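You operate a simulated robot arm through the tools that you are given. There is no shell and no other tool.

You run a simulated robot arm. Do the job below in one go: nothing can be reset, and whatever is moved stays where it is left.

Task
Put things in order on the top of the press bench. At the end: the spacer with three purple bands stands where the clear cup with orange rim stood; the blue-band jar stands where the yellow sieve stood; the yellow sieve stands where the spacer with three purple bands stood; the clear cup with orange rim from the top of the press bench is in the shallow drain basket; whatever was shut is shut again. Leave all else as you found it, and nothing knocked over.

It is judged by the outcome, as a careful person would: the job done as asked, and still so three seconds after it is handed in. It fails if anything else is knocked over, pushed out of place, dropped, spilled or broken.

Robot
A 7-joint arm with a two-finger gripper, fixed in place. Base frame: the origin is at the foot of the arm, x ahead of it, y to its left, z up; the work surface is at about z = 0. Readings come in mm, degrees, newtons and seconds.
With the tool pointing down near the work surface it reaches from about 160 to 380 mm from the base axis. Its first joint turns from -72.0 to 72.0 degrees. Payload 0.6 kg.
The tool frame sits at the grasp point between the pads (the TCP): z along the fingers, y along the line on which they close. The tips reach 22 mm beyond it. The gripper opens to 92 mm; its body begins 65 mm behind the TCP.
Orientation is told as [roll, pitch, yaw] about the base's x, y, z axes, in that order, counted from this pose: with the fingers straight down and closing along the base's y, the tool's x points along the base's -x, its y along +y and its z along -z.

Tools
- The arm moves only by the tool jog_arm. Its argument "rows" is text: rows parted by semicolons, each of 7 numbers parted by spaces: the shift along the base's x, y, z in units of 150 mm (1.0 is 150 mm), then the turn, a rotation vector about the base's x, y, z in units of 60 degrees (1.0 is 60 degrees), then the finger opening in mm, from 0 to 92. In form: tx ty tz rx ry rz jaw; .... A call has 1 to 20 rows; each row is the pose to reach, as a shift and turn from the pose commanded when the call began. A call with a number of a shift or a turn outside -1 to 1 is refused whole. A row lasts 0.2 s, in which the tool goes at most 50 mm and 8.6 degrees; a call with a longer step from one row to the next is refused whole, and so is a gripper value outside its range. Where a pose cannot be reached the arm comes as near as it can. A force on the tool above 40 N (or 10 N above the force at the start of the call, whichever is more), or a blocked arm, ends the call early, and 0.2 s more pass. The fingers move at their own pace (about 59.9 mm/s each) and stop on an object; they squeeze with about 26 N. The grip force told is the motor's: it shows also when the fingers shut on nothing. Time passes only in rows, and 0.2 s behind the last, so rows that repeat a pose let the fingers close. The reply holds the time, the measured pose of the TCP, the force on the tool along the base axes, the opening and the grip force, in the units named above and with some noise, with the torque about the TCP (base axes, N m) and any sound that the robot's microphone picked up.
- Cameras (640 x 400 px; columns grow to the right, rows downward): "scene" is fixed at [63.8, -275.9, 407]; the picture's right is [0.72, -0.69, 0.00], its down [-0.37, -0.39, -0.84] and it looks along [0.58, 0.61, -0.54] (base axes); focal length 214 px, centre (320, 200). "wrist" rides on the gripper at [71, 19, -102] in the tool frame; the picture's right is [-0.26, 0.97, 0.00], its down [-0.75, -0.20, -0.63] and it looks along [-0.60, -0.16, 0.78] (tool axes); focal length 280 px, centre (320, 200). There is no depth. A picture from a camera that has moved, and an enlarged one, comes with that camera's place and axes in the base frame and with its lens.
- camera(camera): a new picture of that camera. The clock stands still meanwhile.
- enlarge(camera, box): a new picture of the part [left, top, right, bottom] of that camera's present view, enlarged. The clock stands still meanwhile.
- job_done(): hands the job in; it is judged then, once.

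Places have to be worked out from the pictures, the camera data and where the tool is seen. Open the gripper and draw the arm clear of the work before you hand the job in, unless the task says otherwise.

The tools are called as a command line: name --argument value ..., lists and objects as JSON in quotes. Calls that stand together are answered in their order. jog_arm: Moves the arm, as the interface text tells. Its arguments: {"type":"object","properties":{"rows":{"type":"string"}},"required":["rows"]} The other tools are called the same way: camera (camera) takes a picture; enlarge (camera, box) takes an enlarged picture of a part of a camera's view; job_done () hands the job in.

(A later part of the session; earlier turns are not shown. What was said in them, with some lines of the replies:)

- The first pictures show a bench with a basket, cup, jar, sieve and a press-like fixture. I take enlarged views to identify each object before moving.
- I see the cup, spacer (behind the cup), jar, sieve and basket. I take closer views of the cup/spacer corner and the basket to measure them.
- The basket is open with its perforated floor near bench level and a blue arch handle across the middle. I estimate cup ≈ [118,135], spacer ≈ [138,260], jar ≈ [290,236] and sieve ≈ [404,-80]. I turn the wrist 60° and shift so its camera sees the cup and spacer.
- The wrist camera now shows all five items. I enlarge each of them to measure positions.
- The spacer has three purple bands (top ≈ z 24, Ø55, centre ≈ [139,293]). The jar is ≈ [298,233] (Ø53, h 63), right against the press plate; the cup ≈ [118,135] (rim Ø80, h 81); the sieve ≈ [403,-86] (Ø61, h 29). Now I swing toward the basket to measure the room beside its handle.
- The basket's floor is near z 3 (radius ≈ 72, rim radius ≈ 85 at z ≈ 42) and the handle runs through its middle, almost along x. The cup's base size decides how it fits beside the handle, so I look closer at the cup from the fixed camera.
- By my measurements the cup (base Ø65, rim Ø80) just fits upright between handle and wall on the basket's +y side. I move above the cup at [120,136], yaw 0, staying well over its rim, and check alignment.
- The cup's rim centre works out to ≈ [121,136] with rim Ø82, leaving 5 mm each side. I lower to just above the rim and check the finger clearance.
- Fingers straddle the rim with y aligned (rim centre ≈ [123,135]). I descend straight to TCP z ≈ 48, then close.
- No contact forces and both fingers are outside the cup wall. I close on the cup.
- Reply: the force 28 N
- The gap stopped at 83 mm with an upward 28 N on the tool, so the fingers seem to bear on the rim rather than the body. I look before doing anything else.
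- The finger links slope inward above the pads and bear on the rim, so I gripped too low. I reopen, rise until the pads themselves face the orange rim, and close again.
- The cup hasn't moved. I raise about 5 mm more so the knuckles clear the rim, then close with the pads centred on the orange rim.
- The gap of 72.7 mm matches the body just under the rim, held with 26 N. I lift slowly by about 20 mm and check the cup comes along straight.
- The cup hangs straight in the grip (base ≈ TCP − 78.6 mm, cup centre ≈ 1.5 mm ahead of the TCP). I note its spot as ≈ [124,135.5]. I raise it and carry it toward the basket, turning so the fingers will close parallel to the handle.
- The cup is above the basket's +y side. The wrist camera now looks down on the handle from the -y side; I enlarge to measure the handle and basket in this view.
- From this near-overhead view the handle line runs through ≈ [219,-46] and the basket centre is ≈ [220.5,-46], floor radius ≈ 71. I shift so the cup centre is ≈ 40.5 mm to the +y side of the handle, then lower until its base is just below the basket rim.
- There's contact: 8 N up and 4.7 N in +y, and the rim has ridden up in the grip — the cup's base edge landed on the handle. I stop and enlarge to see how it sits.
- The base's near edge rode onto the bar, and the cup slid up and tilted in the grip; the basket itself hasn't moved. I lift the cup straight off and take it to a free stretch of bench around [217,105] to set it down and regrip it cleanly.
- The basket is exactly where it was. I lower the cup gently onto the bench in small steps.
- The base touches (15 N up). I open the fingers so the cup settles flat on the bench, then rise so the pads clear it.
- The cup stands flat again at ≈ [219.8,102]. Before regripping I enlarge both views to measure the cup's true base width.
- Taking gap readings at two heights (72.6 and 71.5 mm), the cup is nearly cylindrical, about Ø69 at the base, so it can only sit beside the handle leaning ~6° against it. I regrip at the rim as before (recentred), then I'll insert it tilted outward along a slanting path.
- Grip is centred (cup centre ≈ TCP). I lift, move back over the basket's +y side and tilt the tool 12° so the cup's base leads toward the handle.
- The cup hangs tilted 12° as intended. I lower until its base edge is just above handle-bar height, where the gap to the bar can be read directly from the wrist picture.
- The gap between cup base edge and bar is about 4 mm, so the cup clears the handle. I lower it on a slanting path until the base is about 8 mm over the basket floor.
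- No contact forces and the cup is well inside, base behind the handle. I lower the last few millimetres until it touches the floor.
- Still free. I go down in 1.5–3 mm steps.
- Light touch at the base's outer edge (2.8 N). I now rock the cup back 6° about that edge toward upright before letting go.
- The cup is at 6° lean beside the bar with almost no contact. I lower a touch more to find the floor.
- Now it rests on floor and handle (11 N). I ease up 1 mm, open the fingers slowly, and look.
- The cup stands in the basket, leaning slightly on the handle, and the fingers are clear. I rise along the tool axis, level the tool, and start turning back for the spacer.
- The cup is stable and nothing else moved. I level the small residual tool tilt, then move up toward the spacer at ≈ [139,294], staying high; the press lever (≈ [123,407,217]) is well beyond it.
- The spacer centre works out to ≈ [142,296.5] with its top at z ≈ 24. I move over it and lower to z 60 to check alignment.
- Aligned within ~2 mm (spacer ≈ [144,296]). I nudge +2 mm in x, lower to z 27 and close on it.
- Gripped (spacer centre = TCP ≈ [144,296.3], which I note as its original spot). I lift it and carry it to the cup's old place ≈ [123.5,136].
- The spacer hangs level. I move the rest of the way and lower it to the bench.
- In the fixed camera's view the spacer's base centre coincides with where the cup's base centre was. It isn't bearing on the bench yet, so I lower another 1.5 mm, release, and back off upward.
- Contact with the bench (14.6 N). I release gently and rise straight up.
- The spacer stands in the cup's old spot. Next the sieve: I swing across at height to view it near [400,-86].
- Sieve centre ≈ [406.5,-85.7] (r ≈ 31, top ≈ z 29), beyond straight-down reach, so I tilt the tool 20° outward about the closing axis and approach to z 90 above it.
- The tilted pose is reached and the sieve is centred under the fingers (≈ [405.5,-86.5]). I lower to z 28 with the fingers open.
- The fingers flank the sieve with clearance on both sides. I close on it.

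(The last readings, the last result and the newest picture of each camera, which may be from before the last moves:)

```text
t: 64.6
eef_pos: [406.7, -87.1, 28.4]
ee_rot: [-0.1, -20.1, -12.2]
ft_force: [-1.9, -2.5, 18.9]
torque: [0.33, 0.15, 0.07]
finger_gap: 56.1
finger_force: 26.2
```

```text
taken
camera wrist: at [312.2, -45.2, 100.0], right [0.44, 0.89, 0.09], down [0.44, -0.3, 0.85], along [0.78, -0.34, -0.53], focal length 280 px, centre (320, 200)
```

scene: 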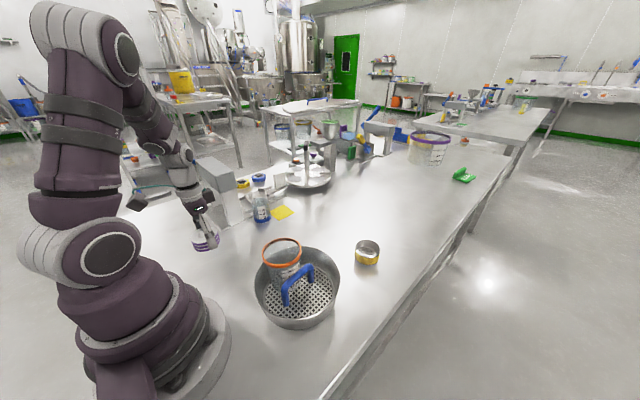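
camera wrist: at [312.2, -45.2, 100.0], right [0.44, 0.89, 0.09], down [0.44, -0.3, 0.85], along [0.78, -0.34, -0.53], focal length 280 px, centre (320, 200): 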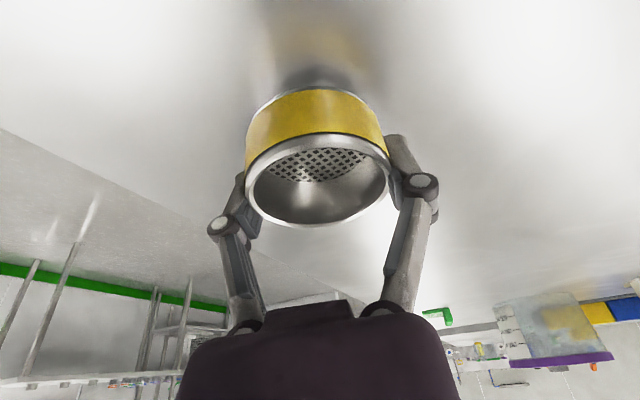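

Gripped at 56 mm. I lift slowly by 20 mm and check how the sieve hangs.

jog_arm --rows "0 0 0.03 0 0 0 52; 0 0 0.08 0 0 0 52; 0 0 0.14 0 0 0 52; 0 0 0.14 0 0 0 52"

camera --camera "wrist"

enlarge --camera "scene" --box '[310, 190, 420, 290]'

```text
t: 65.6
eef_pos: [407.1, -86.2, 49.2]
ee_rot: [0.1, -19.8, -12.2]
ft_force: [1.0, 0.7, -1.0]
torque: [0.0, -0.03, -0.03]
finger_gap: 55.9
finger_force: 25.9
```

```text
taken
camera wrist: at [312.7, -45.6, 120.9], right [0.44, 0.89, 0.09], down [0.44, -0.3, 0.84], along [0.78, -0.34, -0.53], focal length 280 px, centre (320, 200)
```

wrist: 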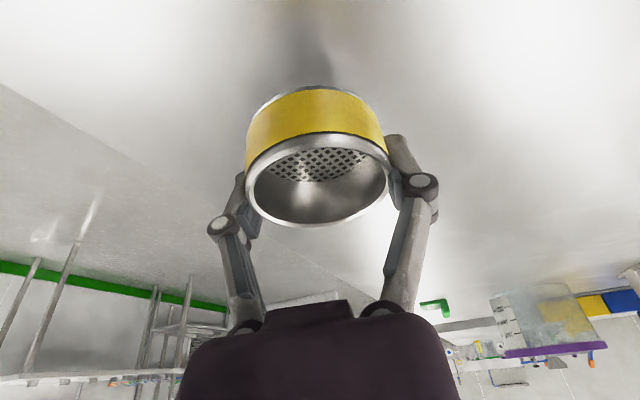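

```text
4.00 times, centred on (365, 240) of scene
camera zoom: at [63.8, -275.9, 407.0], right [0.72, -0.69, 0.0], down [-0.37, -0.39, -0.84], along [0.58, 0.61, -0.54], focal length 858 px, centre (140, 40)
```

zoom: 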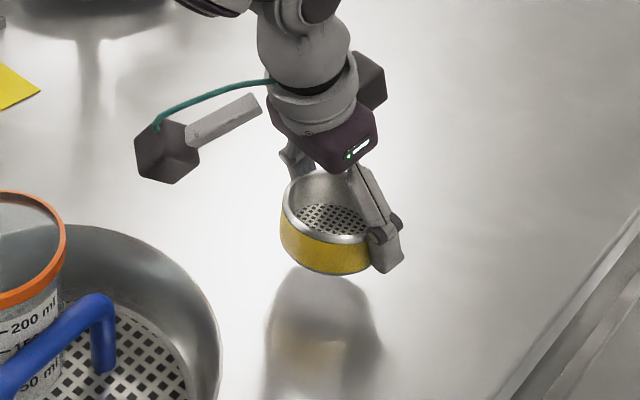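

The sieve hangs level in the tilted grip. Near the press a tilted hand would be tight, so I first take it to clear bench at ≈ [310,90], where I can set it down and regrip it with the tool straight down.

jog_arm --rows "0 0 0.15 0 0 0 52; -0.02 0.03 0.35 0 0 0 52; -0.06 0.12 0.45 0 0 0.05 52; -0.12 0.25 0.45 0 0 0.1 52; -0.2 0.4 0.45 0 0 0.16 52; -0.28 0.55 0.45 0 0 0.23 52; -0.35 0.7 0.45 0 0 0.3 52; -0.35 0.7 0.45 0 0 0.3 52"

jog_arm --rows "-0.07 0.12 0 0 0 0.04 52; -0.15 0.25 0 0 0 0.08 52; -0.23 0.37 0 0 0 0.13 52; -0.294 0.471 0 0 0 0.167 52; -0.294 0.471 -0.1 0 0 0.167 52; -0.294 0.471 -0.25 0 0 0.167 52; -0.294 0.471 -0.4 0 0 0.167 52; -0.294 0.471 -0.5 0 0 0.167 52; -0.294 0.471 -0.55 0 0 0.167 52; -0.294 0.471 -0.55 0 0 0.167 52"

enlarge --camera "scene" --box '[250, 150, 400, 270]'

camera --camera "wrist"

```text
t: 67.4
eef_pos: [352.4, 19.1, 115.6]
ee_rot: [0.1, -19.9, 5.9]
ft_force: [-1.0, -0.2, -1.0]
torque: [0.02, -0.04, 0.02]
finger_gap: 55.9
finger_force: 26.2
```

```text
t: 69.6
eef_pos: [310.0, 88.5, 33.0]
ee_rot: [0.0, -19.9, 15.9]
ft_force: [0.6, 0.3, -1.0]
torque: [0.02, -0.03, -0.01]
finger_gap: 56.2
finger_force: 26.1
```

```text
3.33 times, centred on (325, 210) of scene
camera zoom: at [63.8, -275.9, 407.0], right [0.72, -0.69, 0.0], down [-0.37, -0.39, -0.84], along [0.58, 0.61, -0.54], focal length 715 px, centre (303, 167)
```

zoom: 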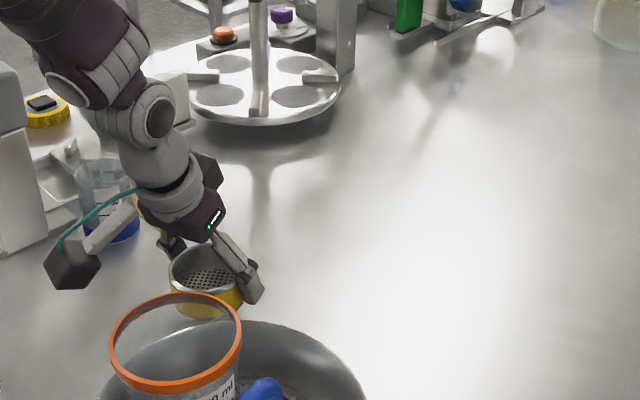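

```text
taken
camera wrist: at [207.7, 80.3, 104.5], right [-0.03, 1.0, 0.09], down [0.53, -0.06, 0.84], along [0.85, 0.07, -0.53], focal length 280 px, centre (320, 200)
```

wrist: 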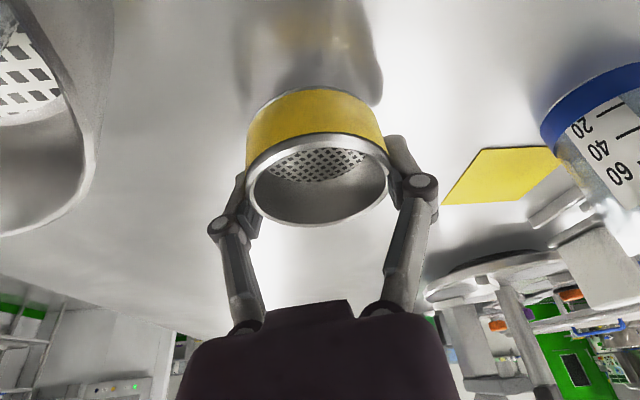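

The sieve is ≈ 5 mm above clear bench. I lower it in small steps to contact.

jog_arm --rows "0 0 -0.015 0 0 0 52; 0 0 -0.03 0 0 0 52; 0 0 -0.036 0 0 0 52; 0 0 -0.036 0 0 0 52"

```text
t: 70.6
eef_pos: [310.4, 90.6, 29.2]
ee_rot: [0.0, -20.0, 15.9]
ft_force: [-5.6, -3.7, 31.6]
torque: [0.44, 0.47, 0.11]
finger_gap: 56.0
finger_force: 26.3
```

Firm contact (31 N). I ease up slightly, open the fingers and rise clear, then level the tool.

jog_arm --rows "0 0 0.006 0 0 0 54; 0 0 0.008 0 0 0 58; 0 0 0.008 0 0 0 66; 0 0 0.008 0 0 0 74; 0 0 0.008 0 0 0 82; 0 0 0.008 0 0 0 84; 0 0 0.1 0 0 0 84; 0 0 0.25 0 0 0 84; 0 0 0.5 0 0 0 84; 0 0 0.6 0 0 0 84; 0 0 0.6 0 0 0 84"

camera --camera "wrist"

enlarge --camera "scene" --box '[250, 150, 400, 270]'

```text
t: 73.0
eef_pos: [309.6, 89.3, 118.9]
ee_rot: [-0.1, -20.0, 15.9]
ft_force: [-0.6, -0.1, 0.1]
torque: [0.01, -0.03, -0.02]
finger_gap: 84.2
finger_force: 0.1
```

```text
taken
camera wrist: at [208.2, 80.8, 190.5], right [-0.03, 1.0, 0.09], down [0.53, -0.06, 0.84], along [0.85, 0.07, -0.53], focal length 280 px, centre (320, 200)
```

wrist: 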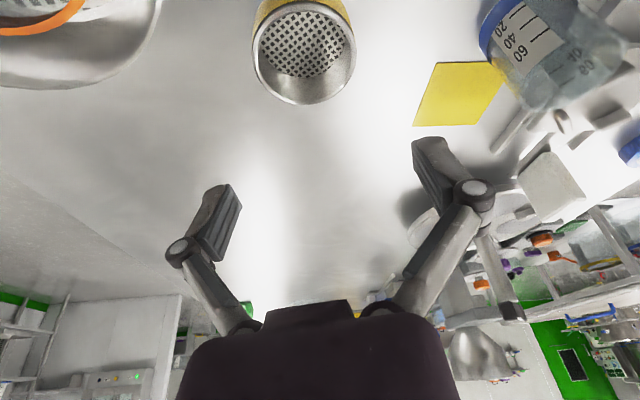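

```text
3.33 times, centred on (325, 210) of scene
camera zoom: at [63.8, -275.9, 407.0], right [0.72, -0.69, 0.0], down [-0.37, -0.39, -0.84], along [0.58, 0.61, -0.54], focal length 715 px, centre (303, 167)
```

zoom: 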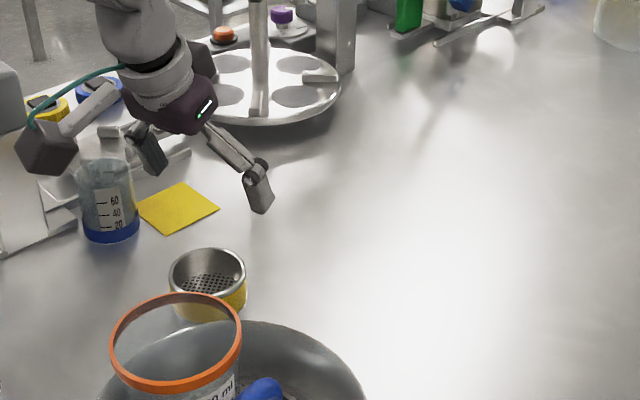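

The sieve stands at ≈ [309,89]. I level the tool and turn it to yaw ≈ 1° for the regrip.

jog_arm --rows "0 0 0 -0.03 0.105 0 84; 0 0 0 -0.06 0.21 0 84; 0 0 0 -0.0913 0.3206 0 84; 0 0 0 -0.0913 0.3206 0 84"

jog_arm --rows "0 0 0 0 0 -0.125 84; 0 0 -0.1 0 0 -0.248 84; 0 0 -0.15 0 0 -0.248 84; 0 0 -0.15 0 0 -0.248 84"

camera --camera "wrist"

```text
t: 74.0
eef_pos: [308.4, 89.0, 119.2]
ee_rot: [0.1, 0.2, 15.8]
ft_force: [-0.7, 0.2, -0.1]
torque: [-0.01, 0.01, 0.03]
finger_gap: 84.2
finger_force: 0.0
```

```text
t: 75.0
eef_pos: [309.2, 89.6, 97.1]
ee_rot: [-0.1, 0.0, 1.0]
ft_force: [-0.2, 0.1, 0.4]
torque: [-0.03, 0.0, 0.04]
finger_gap: 84.1
finger_force: 0.0
```

```text
taken
camera wrist: at [239.5, 108.0, 198.0], right [0.25, 0.97, 0.0], down [0.76, -0.19, 0.62], along [0.6, -0.15, -0.78], focal length 280 px, centre (320, 200)
```

wrist: 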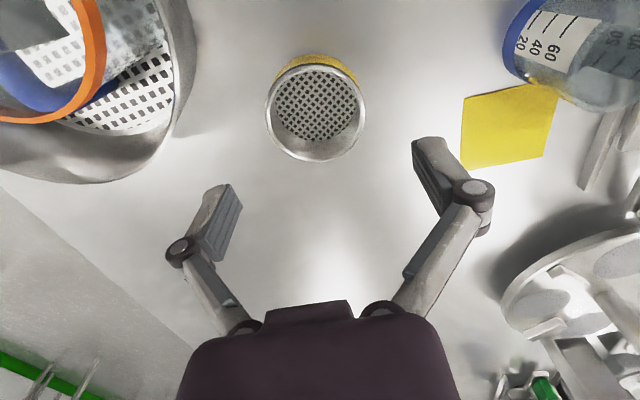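

Sieve ≈ [307.5,88.7]; I shift 2 mm, lower to z 27 and grip it straight.

jog_arm --rows "-0.013 -0.007 -0.1 0 0 0 84; -0.013 -0.007 -0.25 0 0 0 84; -0.013 -0.007 -0.38 0 0 0 84; -0.013 -0.007 -0.44 0 0 0 84; -0.013 -0.007 -0.464 0 0 0 84; -0.013 -0.007 -0.464 0 0 0 84; -0.013 -0.007 -0.464 0 0 0 74; -0.013 -0.007 -0.464 0 0 0 64; -0.013 -0.007 -0.464 0 0 0 56; -0.013 -0.007 -0.464 0 0 0 50; -0.013 -0.007 -0.464 0 0 0 50"

camera --camera "wrist"

```text
t: 77.4
eef_pos: [308.9, 88.5, 26.3]
ee_rot: [0.0, 0.1, 1.0]
ft_force: [-0.8, 0.2, 4.8]
torque: [0.03, 0.03, 0.03]
finger_gap: 58.1
finger_force: 25.7
```

```text
taken
camera wrist: at [237.7, 107.0, 128.7], right [0.24, 0.97, 0.0], down [0.76, -0.19, 0.62], along [0.6, -0.15, -0.78], focal length 280 px, centre (320, 200)
```

wrist: 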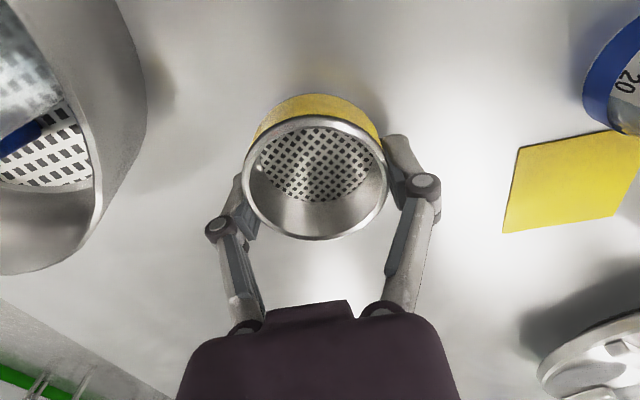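

Firm straight grip, sieve centred on the TCP. I lift it and carry it around by [160,160] to avoid the press, toward the spacer's old spot [144,296.3].

jog_arm --rows "0 0 0.1 0 0 0 50; 0 0 0.3 0 0 0 50; -0.05 0 0.5 0 0 0 50; -0.2 0.05 0.6 0 0 0 50; -0.4 0.13 0.6 0 0 0 50; -0.6 0.23 0.6 0 0 0 50; -0.8 0.35 0.6 0 0 0 50; -0.95 0.44 0.6 0 0 0 50; -1.0 0.47 0.6 0 0 0 50; -1.0 0.47 0.6 0 0 0 50"

jog_arm --rows "-0.05 0.1 0 0 0 0 50; -0.093 0.3 0 0 0 0 50; -0.093 0.5 0 0 0 0 50; -0.093 0.7 0 0 0 0 50; -0.093 0.85 0 0 0 0 50; -0.093 0.915 0 0 0 0 50; -0.093 0.915 0 0 0 0 50"

camera --camera "wrist"

enlarge --camera "scene" --box '[140, 140, 280, 270]'

```text
t: 79.6
eef_pos: [159.6, 158.3, 116.6]
ee_rot: [0.1, 0.0, 1.0]
ft_force: [-0.3, -0.4, -1.6]
torque: [-0.01, -0.02, -0.02]
finger_gap: 57.6
finger_force: 26.1
```

```text
t: 81.2
eef_pos: [143.3, 296.3, 116.4]
ee_rot: [0.0, 0.1, 1.1]
ft_force: [-0.1, -0.5, -1.9]
torque: [0.01, -0.02, 0.03]
finger_gap: 57.8
finger_force: 25.8
```

```text
taken
camera wrist: at [73.0, 314.2, 217.6], right [0.24, 0.97, 0.0], down [0.76, -0.19, 0.62], along [0.6, -0.15, -0.78], focal length 280 px, centre (320, 200)
```

wrist: 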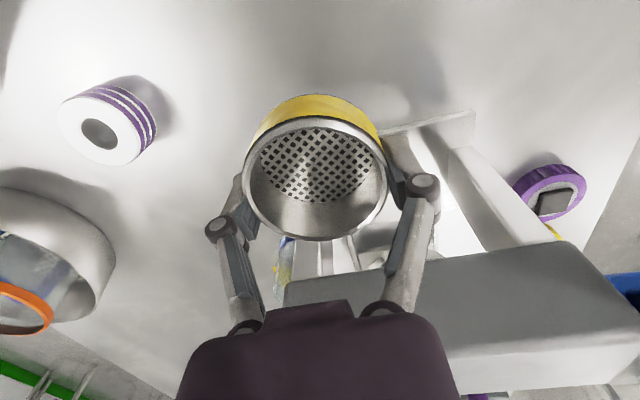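

```text
3.08 times, centred on (210, 205) of scene
camera zoom: at [63.8, -275.9, 407.0], right [0.72, -0.69, 0.0], down [-0.37, -0.39, -0.84], along [0.58, 0.61, -0.54], focal length 660 px, centre (658, 185)
```

zoom: 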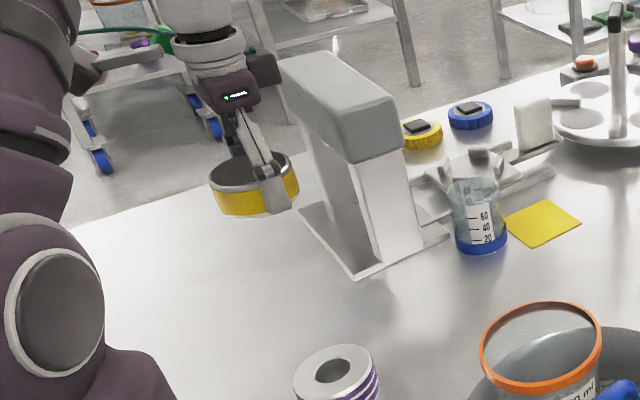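

Directly over the target. I lower the sieve to just above the bench.

jog_arm --rows "0 0 -0.12 0 0 0 50; 0 0 -0.25 0 0 0 50; 0 0 -0.38 0 0 0 50; 0 0 -0.48 0 0 0 50; 0 0 -0.55 0 0 0 50; 0 0 -0.585 0 0 0 50; 0 0 -0.597 0 0 0 50; 0 0 -0.597 0 0 0 50"

jog_arm --rows "0 0 -0.006 0 0 0 50; 0 0 -0.009 0 0 0 50; 0 0 -0.009 0 0 0 50"

enlarge --camera "scene" --box '[150, 160, 260, 260]'

```text
t: 83.0
eef_pos: [143.4, 296.4, 26.0]
ee_rot: [0.0, 0.0, 0.9]
ft_force: [0.0, 0.0, 1.0]
torque: [0.04, 0.01, 0.03]
finger_gap: 57.9
finger_force: 25.3
```

```text
t: 83.8
eef_pos: [143.8, 296.4, 25.9]
ee_rot: [0.0, 0.1, 1.0]
ft_force: [1.9, 2.6, 7.7]
torque: [0.18, -0.06, -0.03]
finger_gap: 58.1
finger_force: 25.9
```

```text
4.00 times, centred on (205, 210) of scene
camera zoom: at [63.8, -275.9, 407.0], right [0.72, -0.69, 0.0], down [-0.37, -0.39, -0.84], along [0.58, 0.61, -0.54], focal length 858 px, centre (780, 160)
```

zoom: 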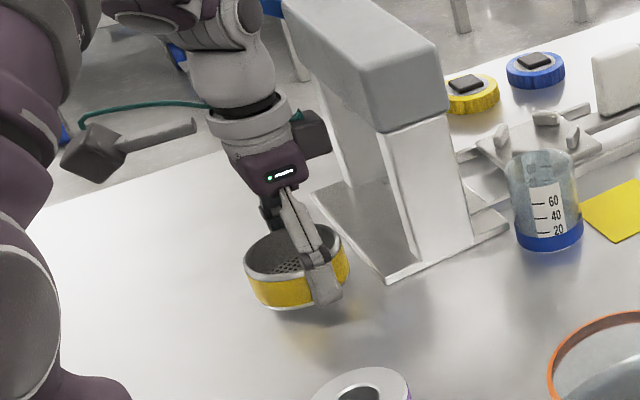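

It rests on the bench (7.7 N). I open and rise straight up.

jog_arm --rows "0 0 0.004 0 0 0 56; 0 0 0.004 0 0 0 62; 0 0 0.004 0 0 0 70; 0 0 0.004 0 0 0 78; 0 0 0.004 0 0 0 80; 0 0 0.004 0 0 0 80; 0 0 0.1 0 0 0 80; 0 0 0.3 0 0 0 80; 0 0 0.6 0 0 0 80; 0 0 0.9 0 0 0 80; 0 0 0.95 0 0 0 80; 0 0 0.95 0 0 0 80"

enlarge --camera "scene" --box '[150, 160, 260, 260]'

camera --camera "wrist"

```text
t: 86.4
eef_pos: [142.6, 295.5, 167.7]
ee_rot: [-0.1, 0.2, 0.9]
ft_force: [0.2, 0.0, 0.3]
torque: [0.02, 0.0, 0.02]
finger_gap: 80.1
finger_force: 0.1
```

```text
4.00 times, centred on (205, 210) of scene
camera zoom: at [63.8, -275.9, 407.0], right [0.72, -0.69, 0.0], down [-0.37, -0.39, -0.84], along [0.58, 0.61, -0.54], focal length 858 px, centre (780, 160)
```

zoom: 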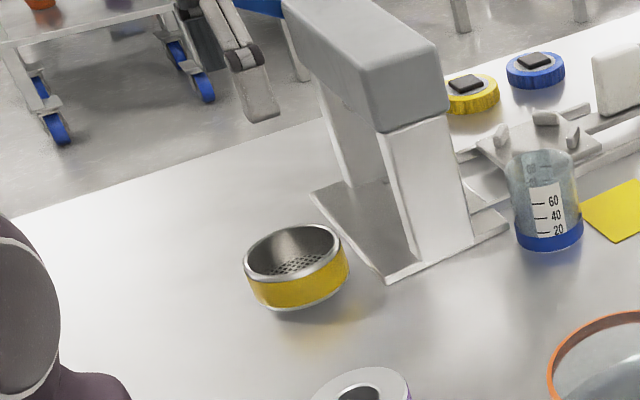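

```text
taken
camera wrist: at [73.1, 313.8, 270.2], right [0.24, 0.97, 0.0], down [0.76, -0.19, 0.62], along [0.6, -0.15, -0.78], focal length 280 px, centre (320, 200)
```

wrist: 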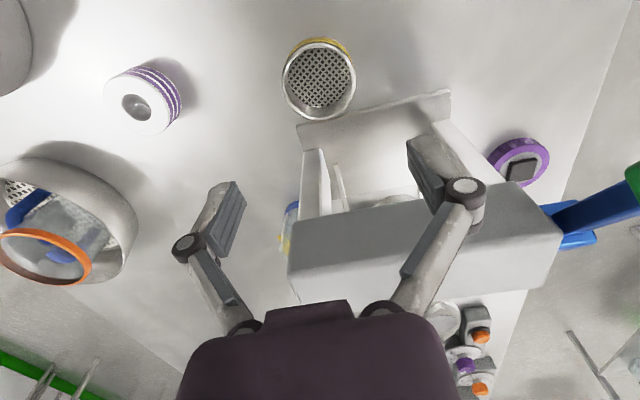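

The sieve stands on the spacer's old spot. Now the jar: I back away from the press in −y and begin turning the tool to close along x, because the jar nearly touches the press plate.

jog_arm --rows "0 -0.15 0 0 0 0 80; 0 -0.35 0 0 0 0 80; 0 -0.55 0 0 0 0.1 80; 0.05 -0.7 0 0 0 0.22 80; 0.15 -0.75 0 0 0 0.34 80; 0.25 -0.75 0 0 0 0.46 80; 0.35 -0.75 0 0 0 0.58 80; 0.45 -0.75 0 0 0 0.7 80; 0.55 -0.75 0 0 0 0.82 80; 0.65 -0.75 0 0 0 0.94 80; 0.7 -0.75 0 0 0 1.0 80; 0.7 -0.75 0 0 0 1.0 80"

jog_arm --rows "0.1 0 0 0 0 0.12 80; 0.2 0 0 0 0 0.24 80; 0.3 0 0 0 0 0.36 80; 0.33 0 0 0 0 0.485 80; 0.33 0 0 0 0 0.485 80"

camera --camera "wrist"

camera --camera "scene"

```text
t: 89.0
eef_pos: [248.2, 183.5, 167.6]
ee_rot: [-0.1, 0.2, 61.2]
ft_force: [-1.0, 0.3, -0.3]
torque: [-0.02, -0.01, 0.02]
finger_gap: 80.3
finger_force: 0.1
```

```text
t: 90.2
eef_pos: [298.7, 183.9, 167.5]
ee_rot: [0.0, 0.3, 90.2]
ft_force: [0.4, -0.1, -0.2]
torque: [-0.04, -0.01, -0.01]
finger_gap: 80.2
finger_force: 0.1
```

```text
taken
camera wrist: at [280.3, 113.6, 269.8], right [-0.97, 0.26, 0.0], down [0.2, 0.76, 0.62], along [0.16, 0.6, -0.78], focal length 280 px, centre (320, 200)
```

wrist: 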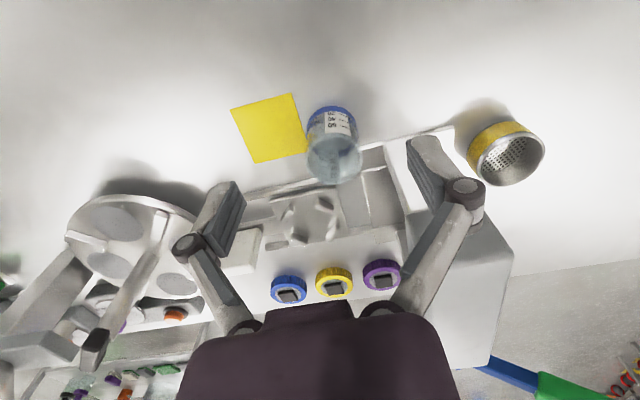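

```text
taken
```

scene: 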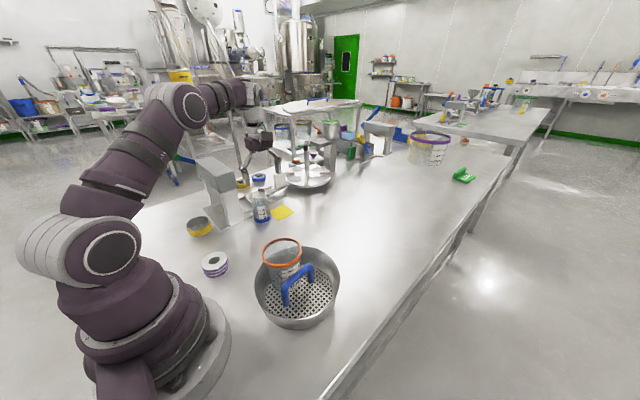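

enlarge --camera "wrist" --box '[260, 80, 420, 200]'

enlarge --camera "scene" --box '[225, 165, 305, 230]'

```text
3.33 times, centred on (340, 140) of wrist
camera zoom: at [280.3, 113.6, 269.8], right [-0.97, 0.26, 0.0], down [0.2, 0.76, 0.62], along [0.16, 0.6, -0.78], focal length 935 px, centre (253, 400)
```

zoom: 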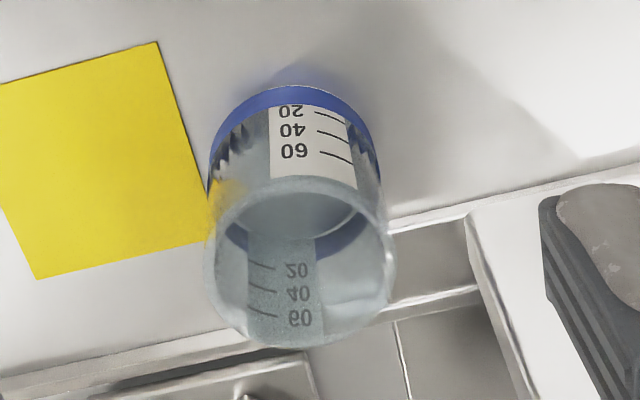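

```text
6.15 times, centred on (265, 198) of scene
camera zoom: at [63.8, -275.9, 407.0], right [0.72, -0.69, 0.0], down [-0.37, -0.39, -0.84], along [0.58, 0.61, -0.54], focal length 1320 px, centre (658, 215)
```

zoom: 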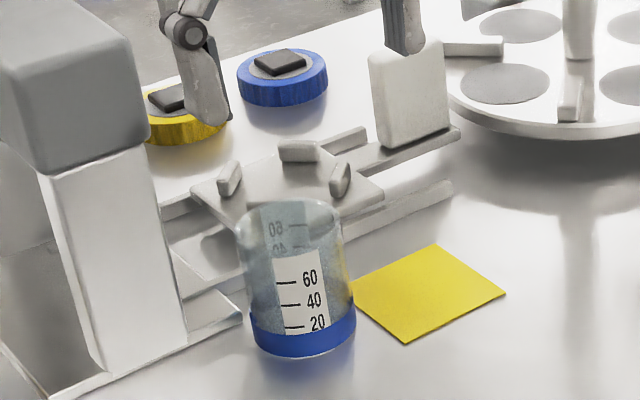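

The jar is empty and open; I place it at ≈ [300,236], r ≈ 26, top ≈ z 60. I tilt the tool 20° (fingers toward the press, hand leaning away from it) and move above the jar.

jog_arm --rows "0.002 0.05 0 0.1 0 0 74; 0.004 0.12 -0.05 0.2 0 0 74; 0.006 0.2 -0.15 0.3 0 0 74; 0.008 0.28 -0.25 0.333 0 0 74; 0.008 0.342 -0.33 0.333 0 0 74; 0.008 0.342 -0.33 0.333 0 0 74"

camera --camera "wrist"

enlarge --camera "scene" --box '[200, 130, 320, 240]'

```text
t: 91.6
eef_pos: [299.6, 234.1, 119.0]
ee_rot: [0.0, -19.8, 90.1]
ft_force: [0.5, -0.7, 0.0]
torque: [-0.01, 0.01, -0.04]
finger_gap: 73.9
finger_force: 0.1
```

```text
taken
camera wrist: at [281.6, 134.1, 189.2], right [-0.97, 0.24, 0.09], down [0.2, 0.5, 0.84], along [0.16, 0.83, -0.53], focal length 280 px, centre (320, 200)
```

wrist: 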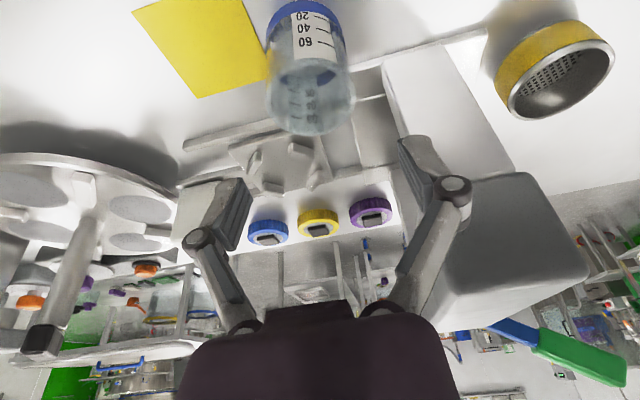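

```text
3.64 times, centred on (260, 185) of scene
camera zoom: at [63.8, -275.9, 407.0], right [0.72, -0.69, 0.0], down [-0.37, -0.39, -0.84], along [0.58, 0.61, -0.54], focal length 780 px, centre (538, 254)
```

zoom: 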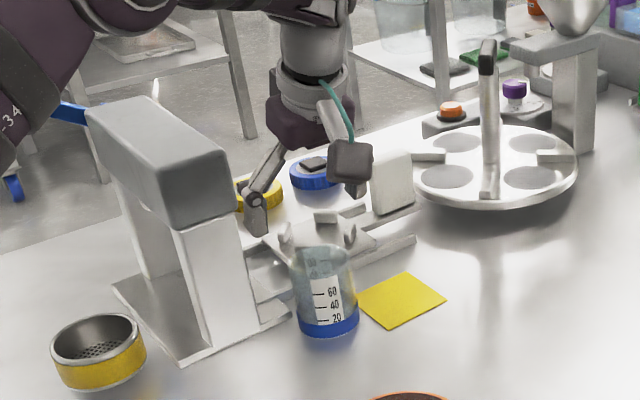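

Alignment is good: jar ≈ [300.5,238], fingers clear of the press column by about 10 mm. I lower to z 50 around the jar.

jog_arm --rows "0.005 0.01 -0.08 0 0 0 74; 0.005 0.01 -0.18 0 0 0 74; 0.005 0.01 -0.28 0 0 0 74; 0.005 0.01 -0.37 0 0 0 74; 0.005 0.01 -0.43 0 0 0 74; 0.005 0.01 -0.461 0 0 0 74; 0.005 0.01 -0.461 0 0 0 74"

camera --camera "wrist"

enlarge --camera "scene" --box '[200, 130, 320, 240]'

```text
t: 93.2
eef_pos: [301.2, 236.5, 50.4]
ee_rot: [-0.2, -19.8, 90.1]
ft_force: [0.5, -0.7, -0.4]
torque: [0.02, -0.01, -0.03]
finger_gap: 73.9
finger_force: 0.1
```

```text
taken
camera wrist: at [282.6, 135.9, 120.3], right [-0.97, 0.24, 0.09], down [0.2, 0.5, 0.84], along [0.16, 0.83, -0.53], focal length 280 px, centre (320, 200)
```

wrist: 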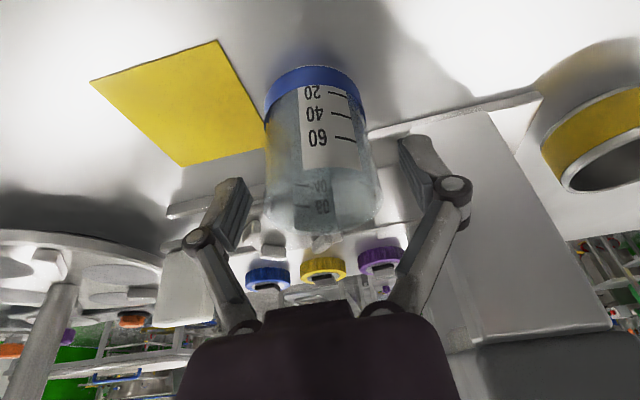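

```text
3.64 times, centred on (260, 185) of scene
camera zoom: at [63.8, -275.9, 407.0], right [0.72, -0.69, 0.0], down [-0.37, -0.39, -0.84], along [0.58, 0.61, -0.54], focal length 780 px, centre (538, 254)
```

zoom: 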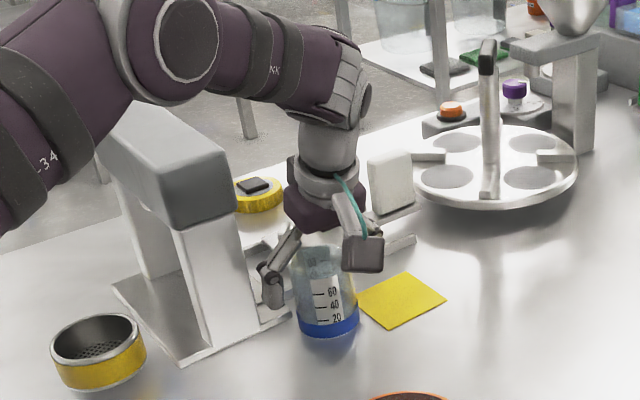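

The jar is between the open fingers with no contact. I close on it.

jog_arm --rows "0 0 0 0 0 0 66; 0 0 0 0 0 0 56; 0 0 0 0 0 0 48; 0 0 0 0 0 0 42; 0 0 0 0 0 0 42"

camera --camera "wrist"

```text
t: 94.4
eef_pos: [301.2, 236.0, 48.5]
ee_rot: [-0.1, -19.9, 90.2]
ft_force: [0.8, -0.6, 6.3]
torque: [-0.06, -0.16, -0.05]
finger_gap: 46.6
finger_force: 25.8
```

```text
taken
camera wrist: at [282.7, 135.8, 120.6], right [-0.97, 0.24, 0.09], down [0.2, 0.5, 0.84], along [0.16, 0.83, -0.53], focal length 280 px, centre (320, 200)
```

wrist: 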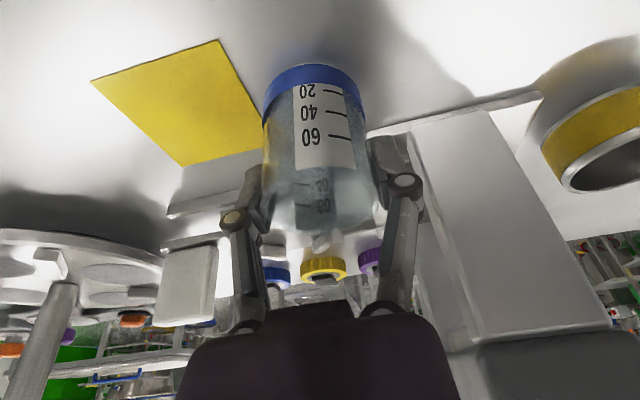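

Gripped at 46.6 mm. I lift straight up 25 mm and check the jar hangs upright, clear of the press plate.

jog_arm --rows "0 0 0.03 0 0 0 42; 0 0 0.08 0 0 0 42; 0 0 0.15 0 0 0 42; 0 0 0.17 0 0 0 42; 0 0 0.17 0 0 0 42"

camera --camera "wrist"

enlarge --camera "scene" --box '[200, 130, 320, 240]'

```text
t: 95.6
eef_pos: [301.4, 235.1, 74.9]
ee_rot: [-0.1, -19.9, 90.1]
ft_force: [-0.3, 0.2, -2.1]
torque: [0.02, 0.0, 0.01]
finger_gap: 46.5
finger_force: 25.9
```

```text
taken
camera wrist: at [282.4, 135.8, 147.1], right [-0.97, 0.24, 0.09], down [0.2, 0.5, 0.84], along [0.16, 0.83, -0.53], focal length 280 px, centre (320, 200)
```

wrist: 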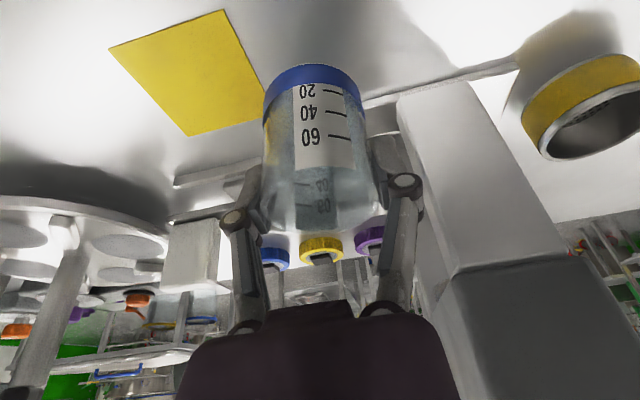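

```text
3.64 times, centred on (260, 185) of scene
camera zoom: at [63.8, -275.9, 407.0], right [0.72, -0.69, 0.0], down [-0.37, -0.39, -0.84], along [0.58, 0.61, -0.54], focal length 780 px, centre (538, 254)
```

zoom: 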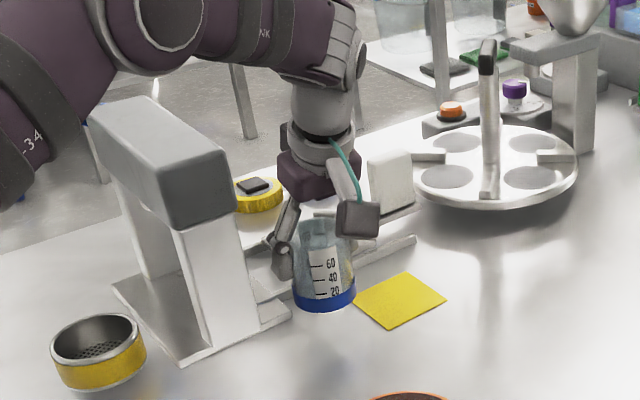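

The jar hangs upright. I draw it back from the press, then swing around toward the sieve's old spot [405,-86], turning so the tilt points outward.

jog_arm --rows "0 -0.03 0.08 0 0 0 42; 0 -0.12 0.2 0 0 0 42; 0 -0.27 0.3 0 0 -0.1 42; 0.02 -0.42 0.3 0 0 -0.22 42; 0.04 -0.57 0.3 0 0 -0.34 42; 0.06 -0.69 0.3 0 0 -0.46 42; 0.08 -0.79 0.3 0 0 -0.58 42; 0.1 -0.86 0.3 0 0 -0.7 42; 0.1 -0.9 0.3 0 0 -0.82 42; 0.1 -0.9 0.3 0 0 -0.94 42; 0.1 -0.9 0.3 0 0 -0.96 42"

jog_arm --rows "0.04 -0.1 0 0 0 -0.1 42; 0.1 -0.25 0 0 0 -0.2 42; 0.17 -0.42 0 0 0 -0.3 42; 0.25 -0.6 0 0 0 -0.4 42; 0.33 -0.75 0 0 0 -0.5 42; 0.4 -0.88 0 0 0 -0.6 42; 0.4 -0.9 0 0 0 -0.6 42"

camera --camera "scene"

```text
t: 98.0
eef_pos: [315.1, 100.4, 120.7]
ee_rot: [-0.2, -19.8, 32.5]
ft_force: [0.7, -0.7, 0.2]
torque: [0.0, 0.01, -0.01]
finger_gap: 46.6
finger_force: 26.2
```

```text
t: 99.6
eef_pos: [375.0, -32.4, 119.4]
ee_rot: [-0.2, -19.8, -3.5]
ft_force: [0.3, -0.1, -1.7]
torque: [0.01, -0.02, 0.0]
finger_gap: 46.3
finger_force: 26.1
```

```text
taken
```

scene: 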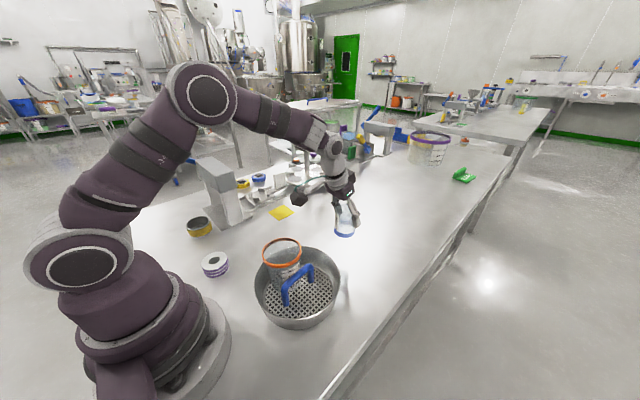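

The jar is on course. I finish the move above [404,-86] and lower to a few millimetres over the bench.

jog_arm --rows "0.08 -0.15 0 0 0 -0.05 42; 0.15 -0.28 0 0 0 -0.1 42; 0.19 -0.355 0 0 0 -0.142 42; 0.19 -0.355 -0.1 0 0 -0.142 42; 0.19 -0.355 -0.22 0 0 -0.142 42; 0.19 -0.355 -0.33 0 0 -0.142 42; 0.19 -0.355 -0.4 0 0 -0.142 42; 0.19 -0.355 -0.44 0 0 -0.142 42; 0.19 -0.355 -0.44 0 0 -0.142 42"

camera --camera "wrist"

enlarge --camera "scene" --box '[310, 190, 420, 290]'

```text
t: 101.6
eef_pos: [404.3, -87.1, 53.7]
ee_rot: [-0.1, -19.9, -12.1]
ft_force: [0.0, 0.1, -0.8]
torque: [0.01, -0.01, 0.0]
finger_gap: 46.4
finger_force: 25.8
```

```text
taken
camera wrist: at [309.5, -46.6, 125.4], right [0.44, 0.89, 0.09], down [0.44, -0.3, 0.84], along [0.78, -0.33, -0.53], focal length 280 px, centre (320, 200)
```

wrist: 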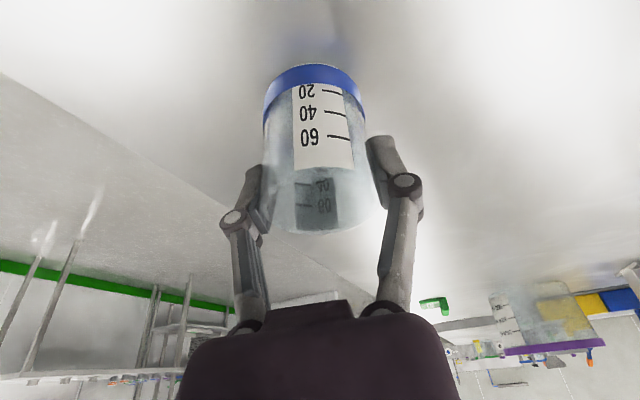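

```text
4.00 times, centred on (365, 240) of scene
camera zoom: at [63.8, -275.9, 407.0], right [0.72, -0.69, 0.0], down [-0.37, -0.39, -0.84], along [0.58, 0.61, -0.54], focal length 858 px, centre (140, 40)
```

zoom: 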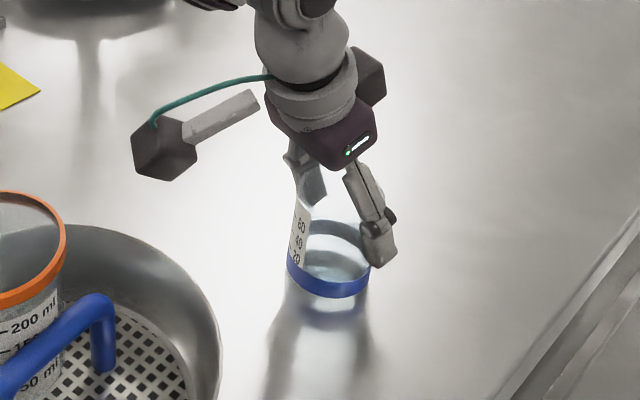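

The jar sits about 4–5 mm toward the camera from the sieve's old centre, so I nudge it +2/+3 mm and lower until it touches.

jog_arm --rows "0.013 0.02 0 0 0 0 42; 0.013 0.02 -0.012 0 0 0 42; 0.013 0.02 -0.022 0 0 0 42; 0.013 0.02 -0.028 0 0 0 42; 0.013 0.02 -0.028 0 0 0 42"

```text
t: 102.8
eef_pos: [406.7, -84.0, 50.2]
ee_rot: [-0.1, -19.8, -12.0]
ft_force: [0.2, 0.4, -1.7]
torque: [-0.02, -0.02, -0.01]
finger_gap: 45.9
finger_force: 26.2
```

Not touching yet. I lower another 1–2 mm.

jog_arm --rows "0 0 -0.007 0 0 0 42; 0 0 -0.012 0 0 0 42; 0 0 -0.012 0 0 0 42"

enlarge --camera "scene" --box '[310, 190, 420, 290]'

```text
t: 103.6
eef_pos: [405.3, -84.2, 47.7]
ee_rot: [-0.1, -20.0, -12.0]
ft_force: [0.8, 1.2, 13.4]
torque: [-0.18, -0.11, -0.07]
finger_gap: 46.4
finger_force: 25.8
```

```text
4.00 times, centred on (365, 240) of scene
camera zoom: at [63.7, -275.9, 407.0], right [0.72, -0.69, 0.0], down [-0.37, -0.39, -0.84], along [0.58, 0.61, -0.54], focal length 858 px, centre (140, 40)
```

zoom: 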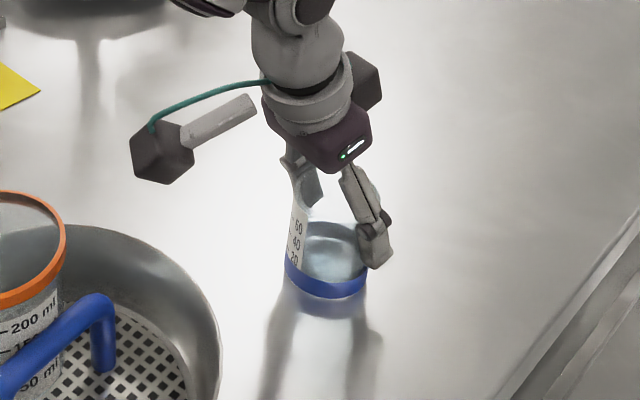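

The jar's base now coincides with the sieve's old footprint and bears on the bench. I ease off, open the fingers, and rise clear.

jog_arm --rows "0 0 0.007 0 0 0 45; 0 0 0.007 0 0 0 50; 0 0 0.007 0 0 0 58; 0 0 0.007 0 0 0 66; 0 0 0.007 0 0 0 76; 0 0 0.007 0 0 0 80; 0 0 0.007 0 0 0 80; 0 0 0.1 0 0 0 80; 0 0 0.3 0 0 0 80; 0 0 0.55 0 0 0 80; 0 0 0.75 0 0 0 80; 0 0 0.75 0 0 0 80"

camera --camera "wrist"

enlarge --camera "scene" --box '[310, 190, 420, 290]'

```text
t: 106.2
eef_pos: [407.7, -84.0, 159.6]
ee_rot: [-0.1, -19.9, -12.0]
ft_force: [-0.5, 0.4, 0.4]
torque: [0.03, 0.01, 0.0]
finger_gap: 80.3
finger_force: 0.0
```

```text
taken
camera wrist: at [313.0, -43.2, 231.5], right [0.44, 0.89, 0.09], down [0.44, -0.3, 0.84], along [0.78, -0.33, -0.53], focal length 280 px, centre (320, 200)
```

wrist: 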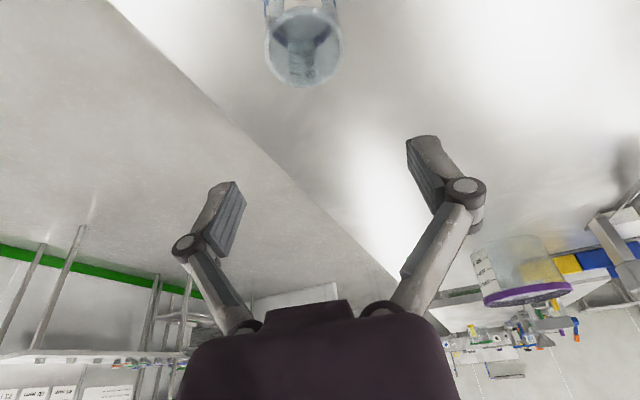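

```text
4.00 times, centred on (365, 240) of scene
camera zoom: at [63.8, -275.9, 407.0], right [0.72, -0.69, 0.0], down [-0.37, -0.39, -0.84], along [0.58, 0.61, -0.54], focal length 858 px, centre (140, 40)
```

zoom: 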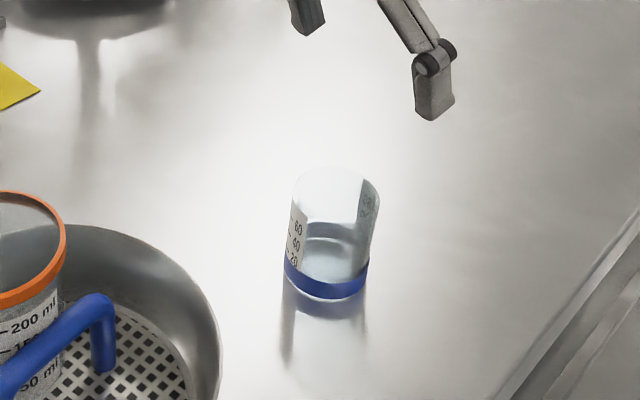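

The jar stands upright where the sieve was. I level the tool and draw the arm back up and away, then inspect everything.

jog_arm --rows "0 0 0.15 0.017 0.08 0 80; -0.1 0.05 0.3 0.035 0.16 0 80; -0.25 0.15 0.45 0.052 0.24 0 80; -0.4 0.28 0.6 0.0693 0.3257 0 80; -0.55 0.42 0.75 0.0693 0.3257 0 80; -0.7 0.56 0.85 0.0693 0.3257 0 80; -0.85 0.7 0.9 0.0693 0.3257 0 80; -0.95 0.8 0.9 0.0693 0.3257 0 80; -0.95 0.8 0.9 0.0693 0.3257 0 80"

jog_arm --rows "-0.1 0.2 0 0 0 0.05 92; -0.2 0.4 0 0 0 0.1 92; -0.3 0.6 0 0 0 0.15 92; -0.4 0.8 0 0 0 0.2 92; -0.55 0.92 0 0 0 0.2 92; -0.55 0.92 0 0 0 0.2 92"

camera --camera "scene"

camera --camera "wrist"

enlarge --camera "scene" --box '[245, 220, 345, 335]'

enlarge --camera "scene" --box '[160, 140, 340, 290]'

```text
t: 108.2
eef_pos: [261.5, 35.9, 294.7]
ee_rot: [-0.1, 0.2, -12.1]
ft_force: [0.2, 0.4, 0.8]
torque: [-0.01, -0.01, 0.02]
finger_gap: 80.0
finger_force: 0.1
out of reach, approached as far as the arm can: row 1, 2, 3, 4
```

```text
t: 109.6
eef_pos: [181.3, 174.6, 296.6]
ee_rot: [-0.1, 0.0, 0.0]
ft_force: [0.4, -0.7, -0.1]
torque: [0.0, 0.03, 0.02]
finger_gap: 92.2
finger_force: 0.1
```

```text
taken
```

scene: 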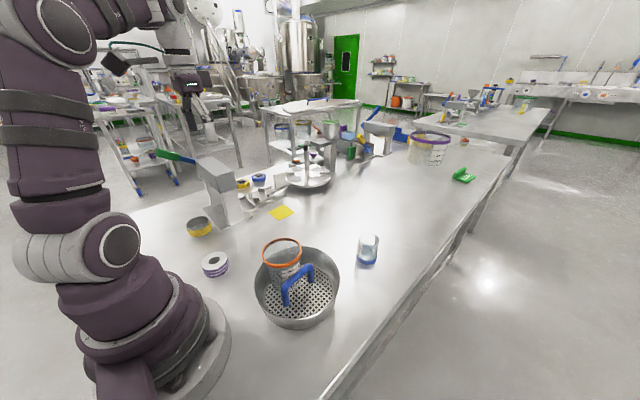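

```text
taken
camera wrist: at [111.1, 194.5, 397.2], right [0.26, 0.97, 0.0], down [0.75, -0.2, 0.62], along [0.6, -0.16, -0.78], focal length 280 px, centre (320, 200)
```

wrist: 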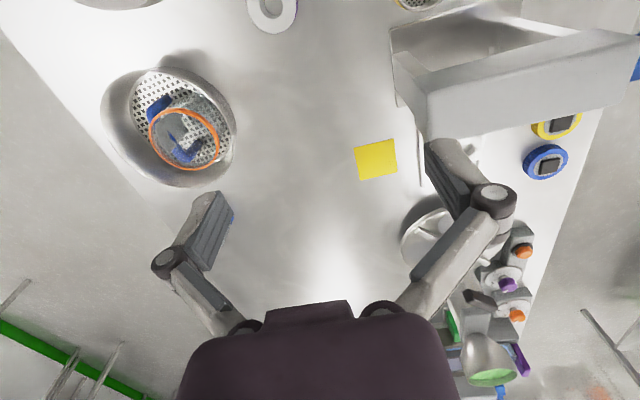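

```text
3.48 times, centred on (295, 278) of scene
camera zoom: at [63.8, -275.9, 407.0], right [0.72, -0.69, 0.0], down [-0.37, -0.39, -0.84], along [0.58, 0.61, -0.54], focal length 746 px, centre (407, -70)
```

zoom: 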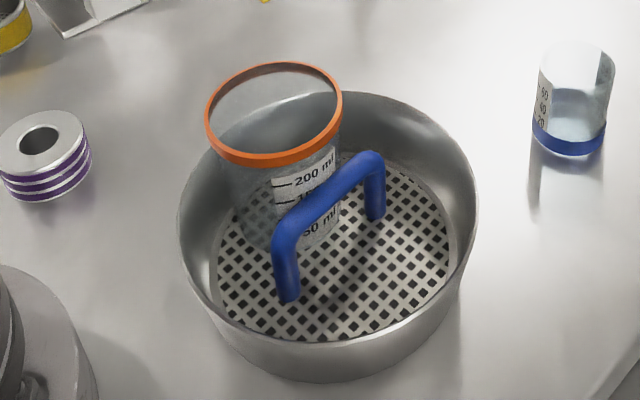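

```text
2.67 times, centred on (250, 215) of scene
camera zoom: at [63.8, -275.9, 407.0], right [0.72, -0.69, 0.0], down [-0.37, -0.39, -0.84], along [0.58, 0.61, -0.54], focal length 572 px, centre (507, 160)
```

zoom: 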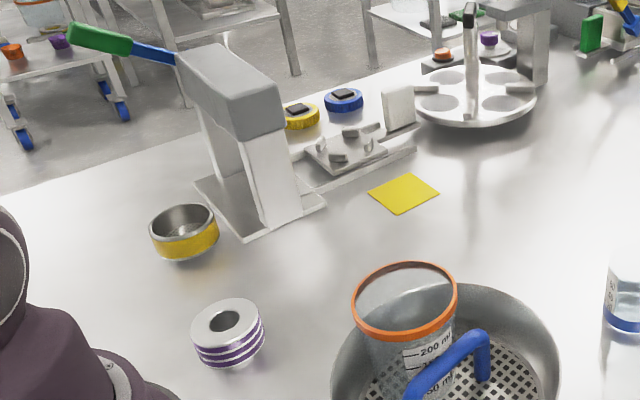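

All four items are in place: the spacer is on the cup's old spot, the sieve on the spacer's, the jar on the sieve's. The cup sits steady inside the basket and hasn't moved since I released it. The basket, card and press look unchanged, nothing was shut that needed reopening, and the arm is clear with the gripper open. I hand in the job.

job_done

```text
The job is handed in.
```

I moved all four items as asked and handed the job in. In the last pictures nothing was knocked over, and the basket, yellow card and press looked unmoved.

- **Spacer with three purple bands:** it stands where the clear cup stood, and its base lines up with the cup's old position in the fixed camera's view.
- **Yellow sieve:** it stands on the spacer's old spot, within about 5 mm by the camera.
- **Blue-band jar:** it stands upright on the sieve's old spot, matching the sieve's footprint in the camera view.
- **Clear cup with orange rim:** it is in the drain basket but not perfectly upright. The basket's blue handle leaves too little room beside it, so the cup leans a few degrees next to the handle. It had not moved in the roughly 70 seconds between release and handing in.

On the first try at the basket, the cup's base caught on the handle and the cup slipped in the grip. I set it down on clear bench, took a fresh grip and then placed it in the basket.

I saw nothing shut on the bench and opened nothing, so nothing needed closing again. The arm is back near its starting position with the gripper open.
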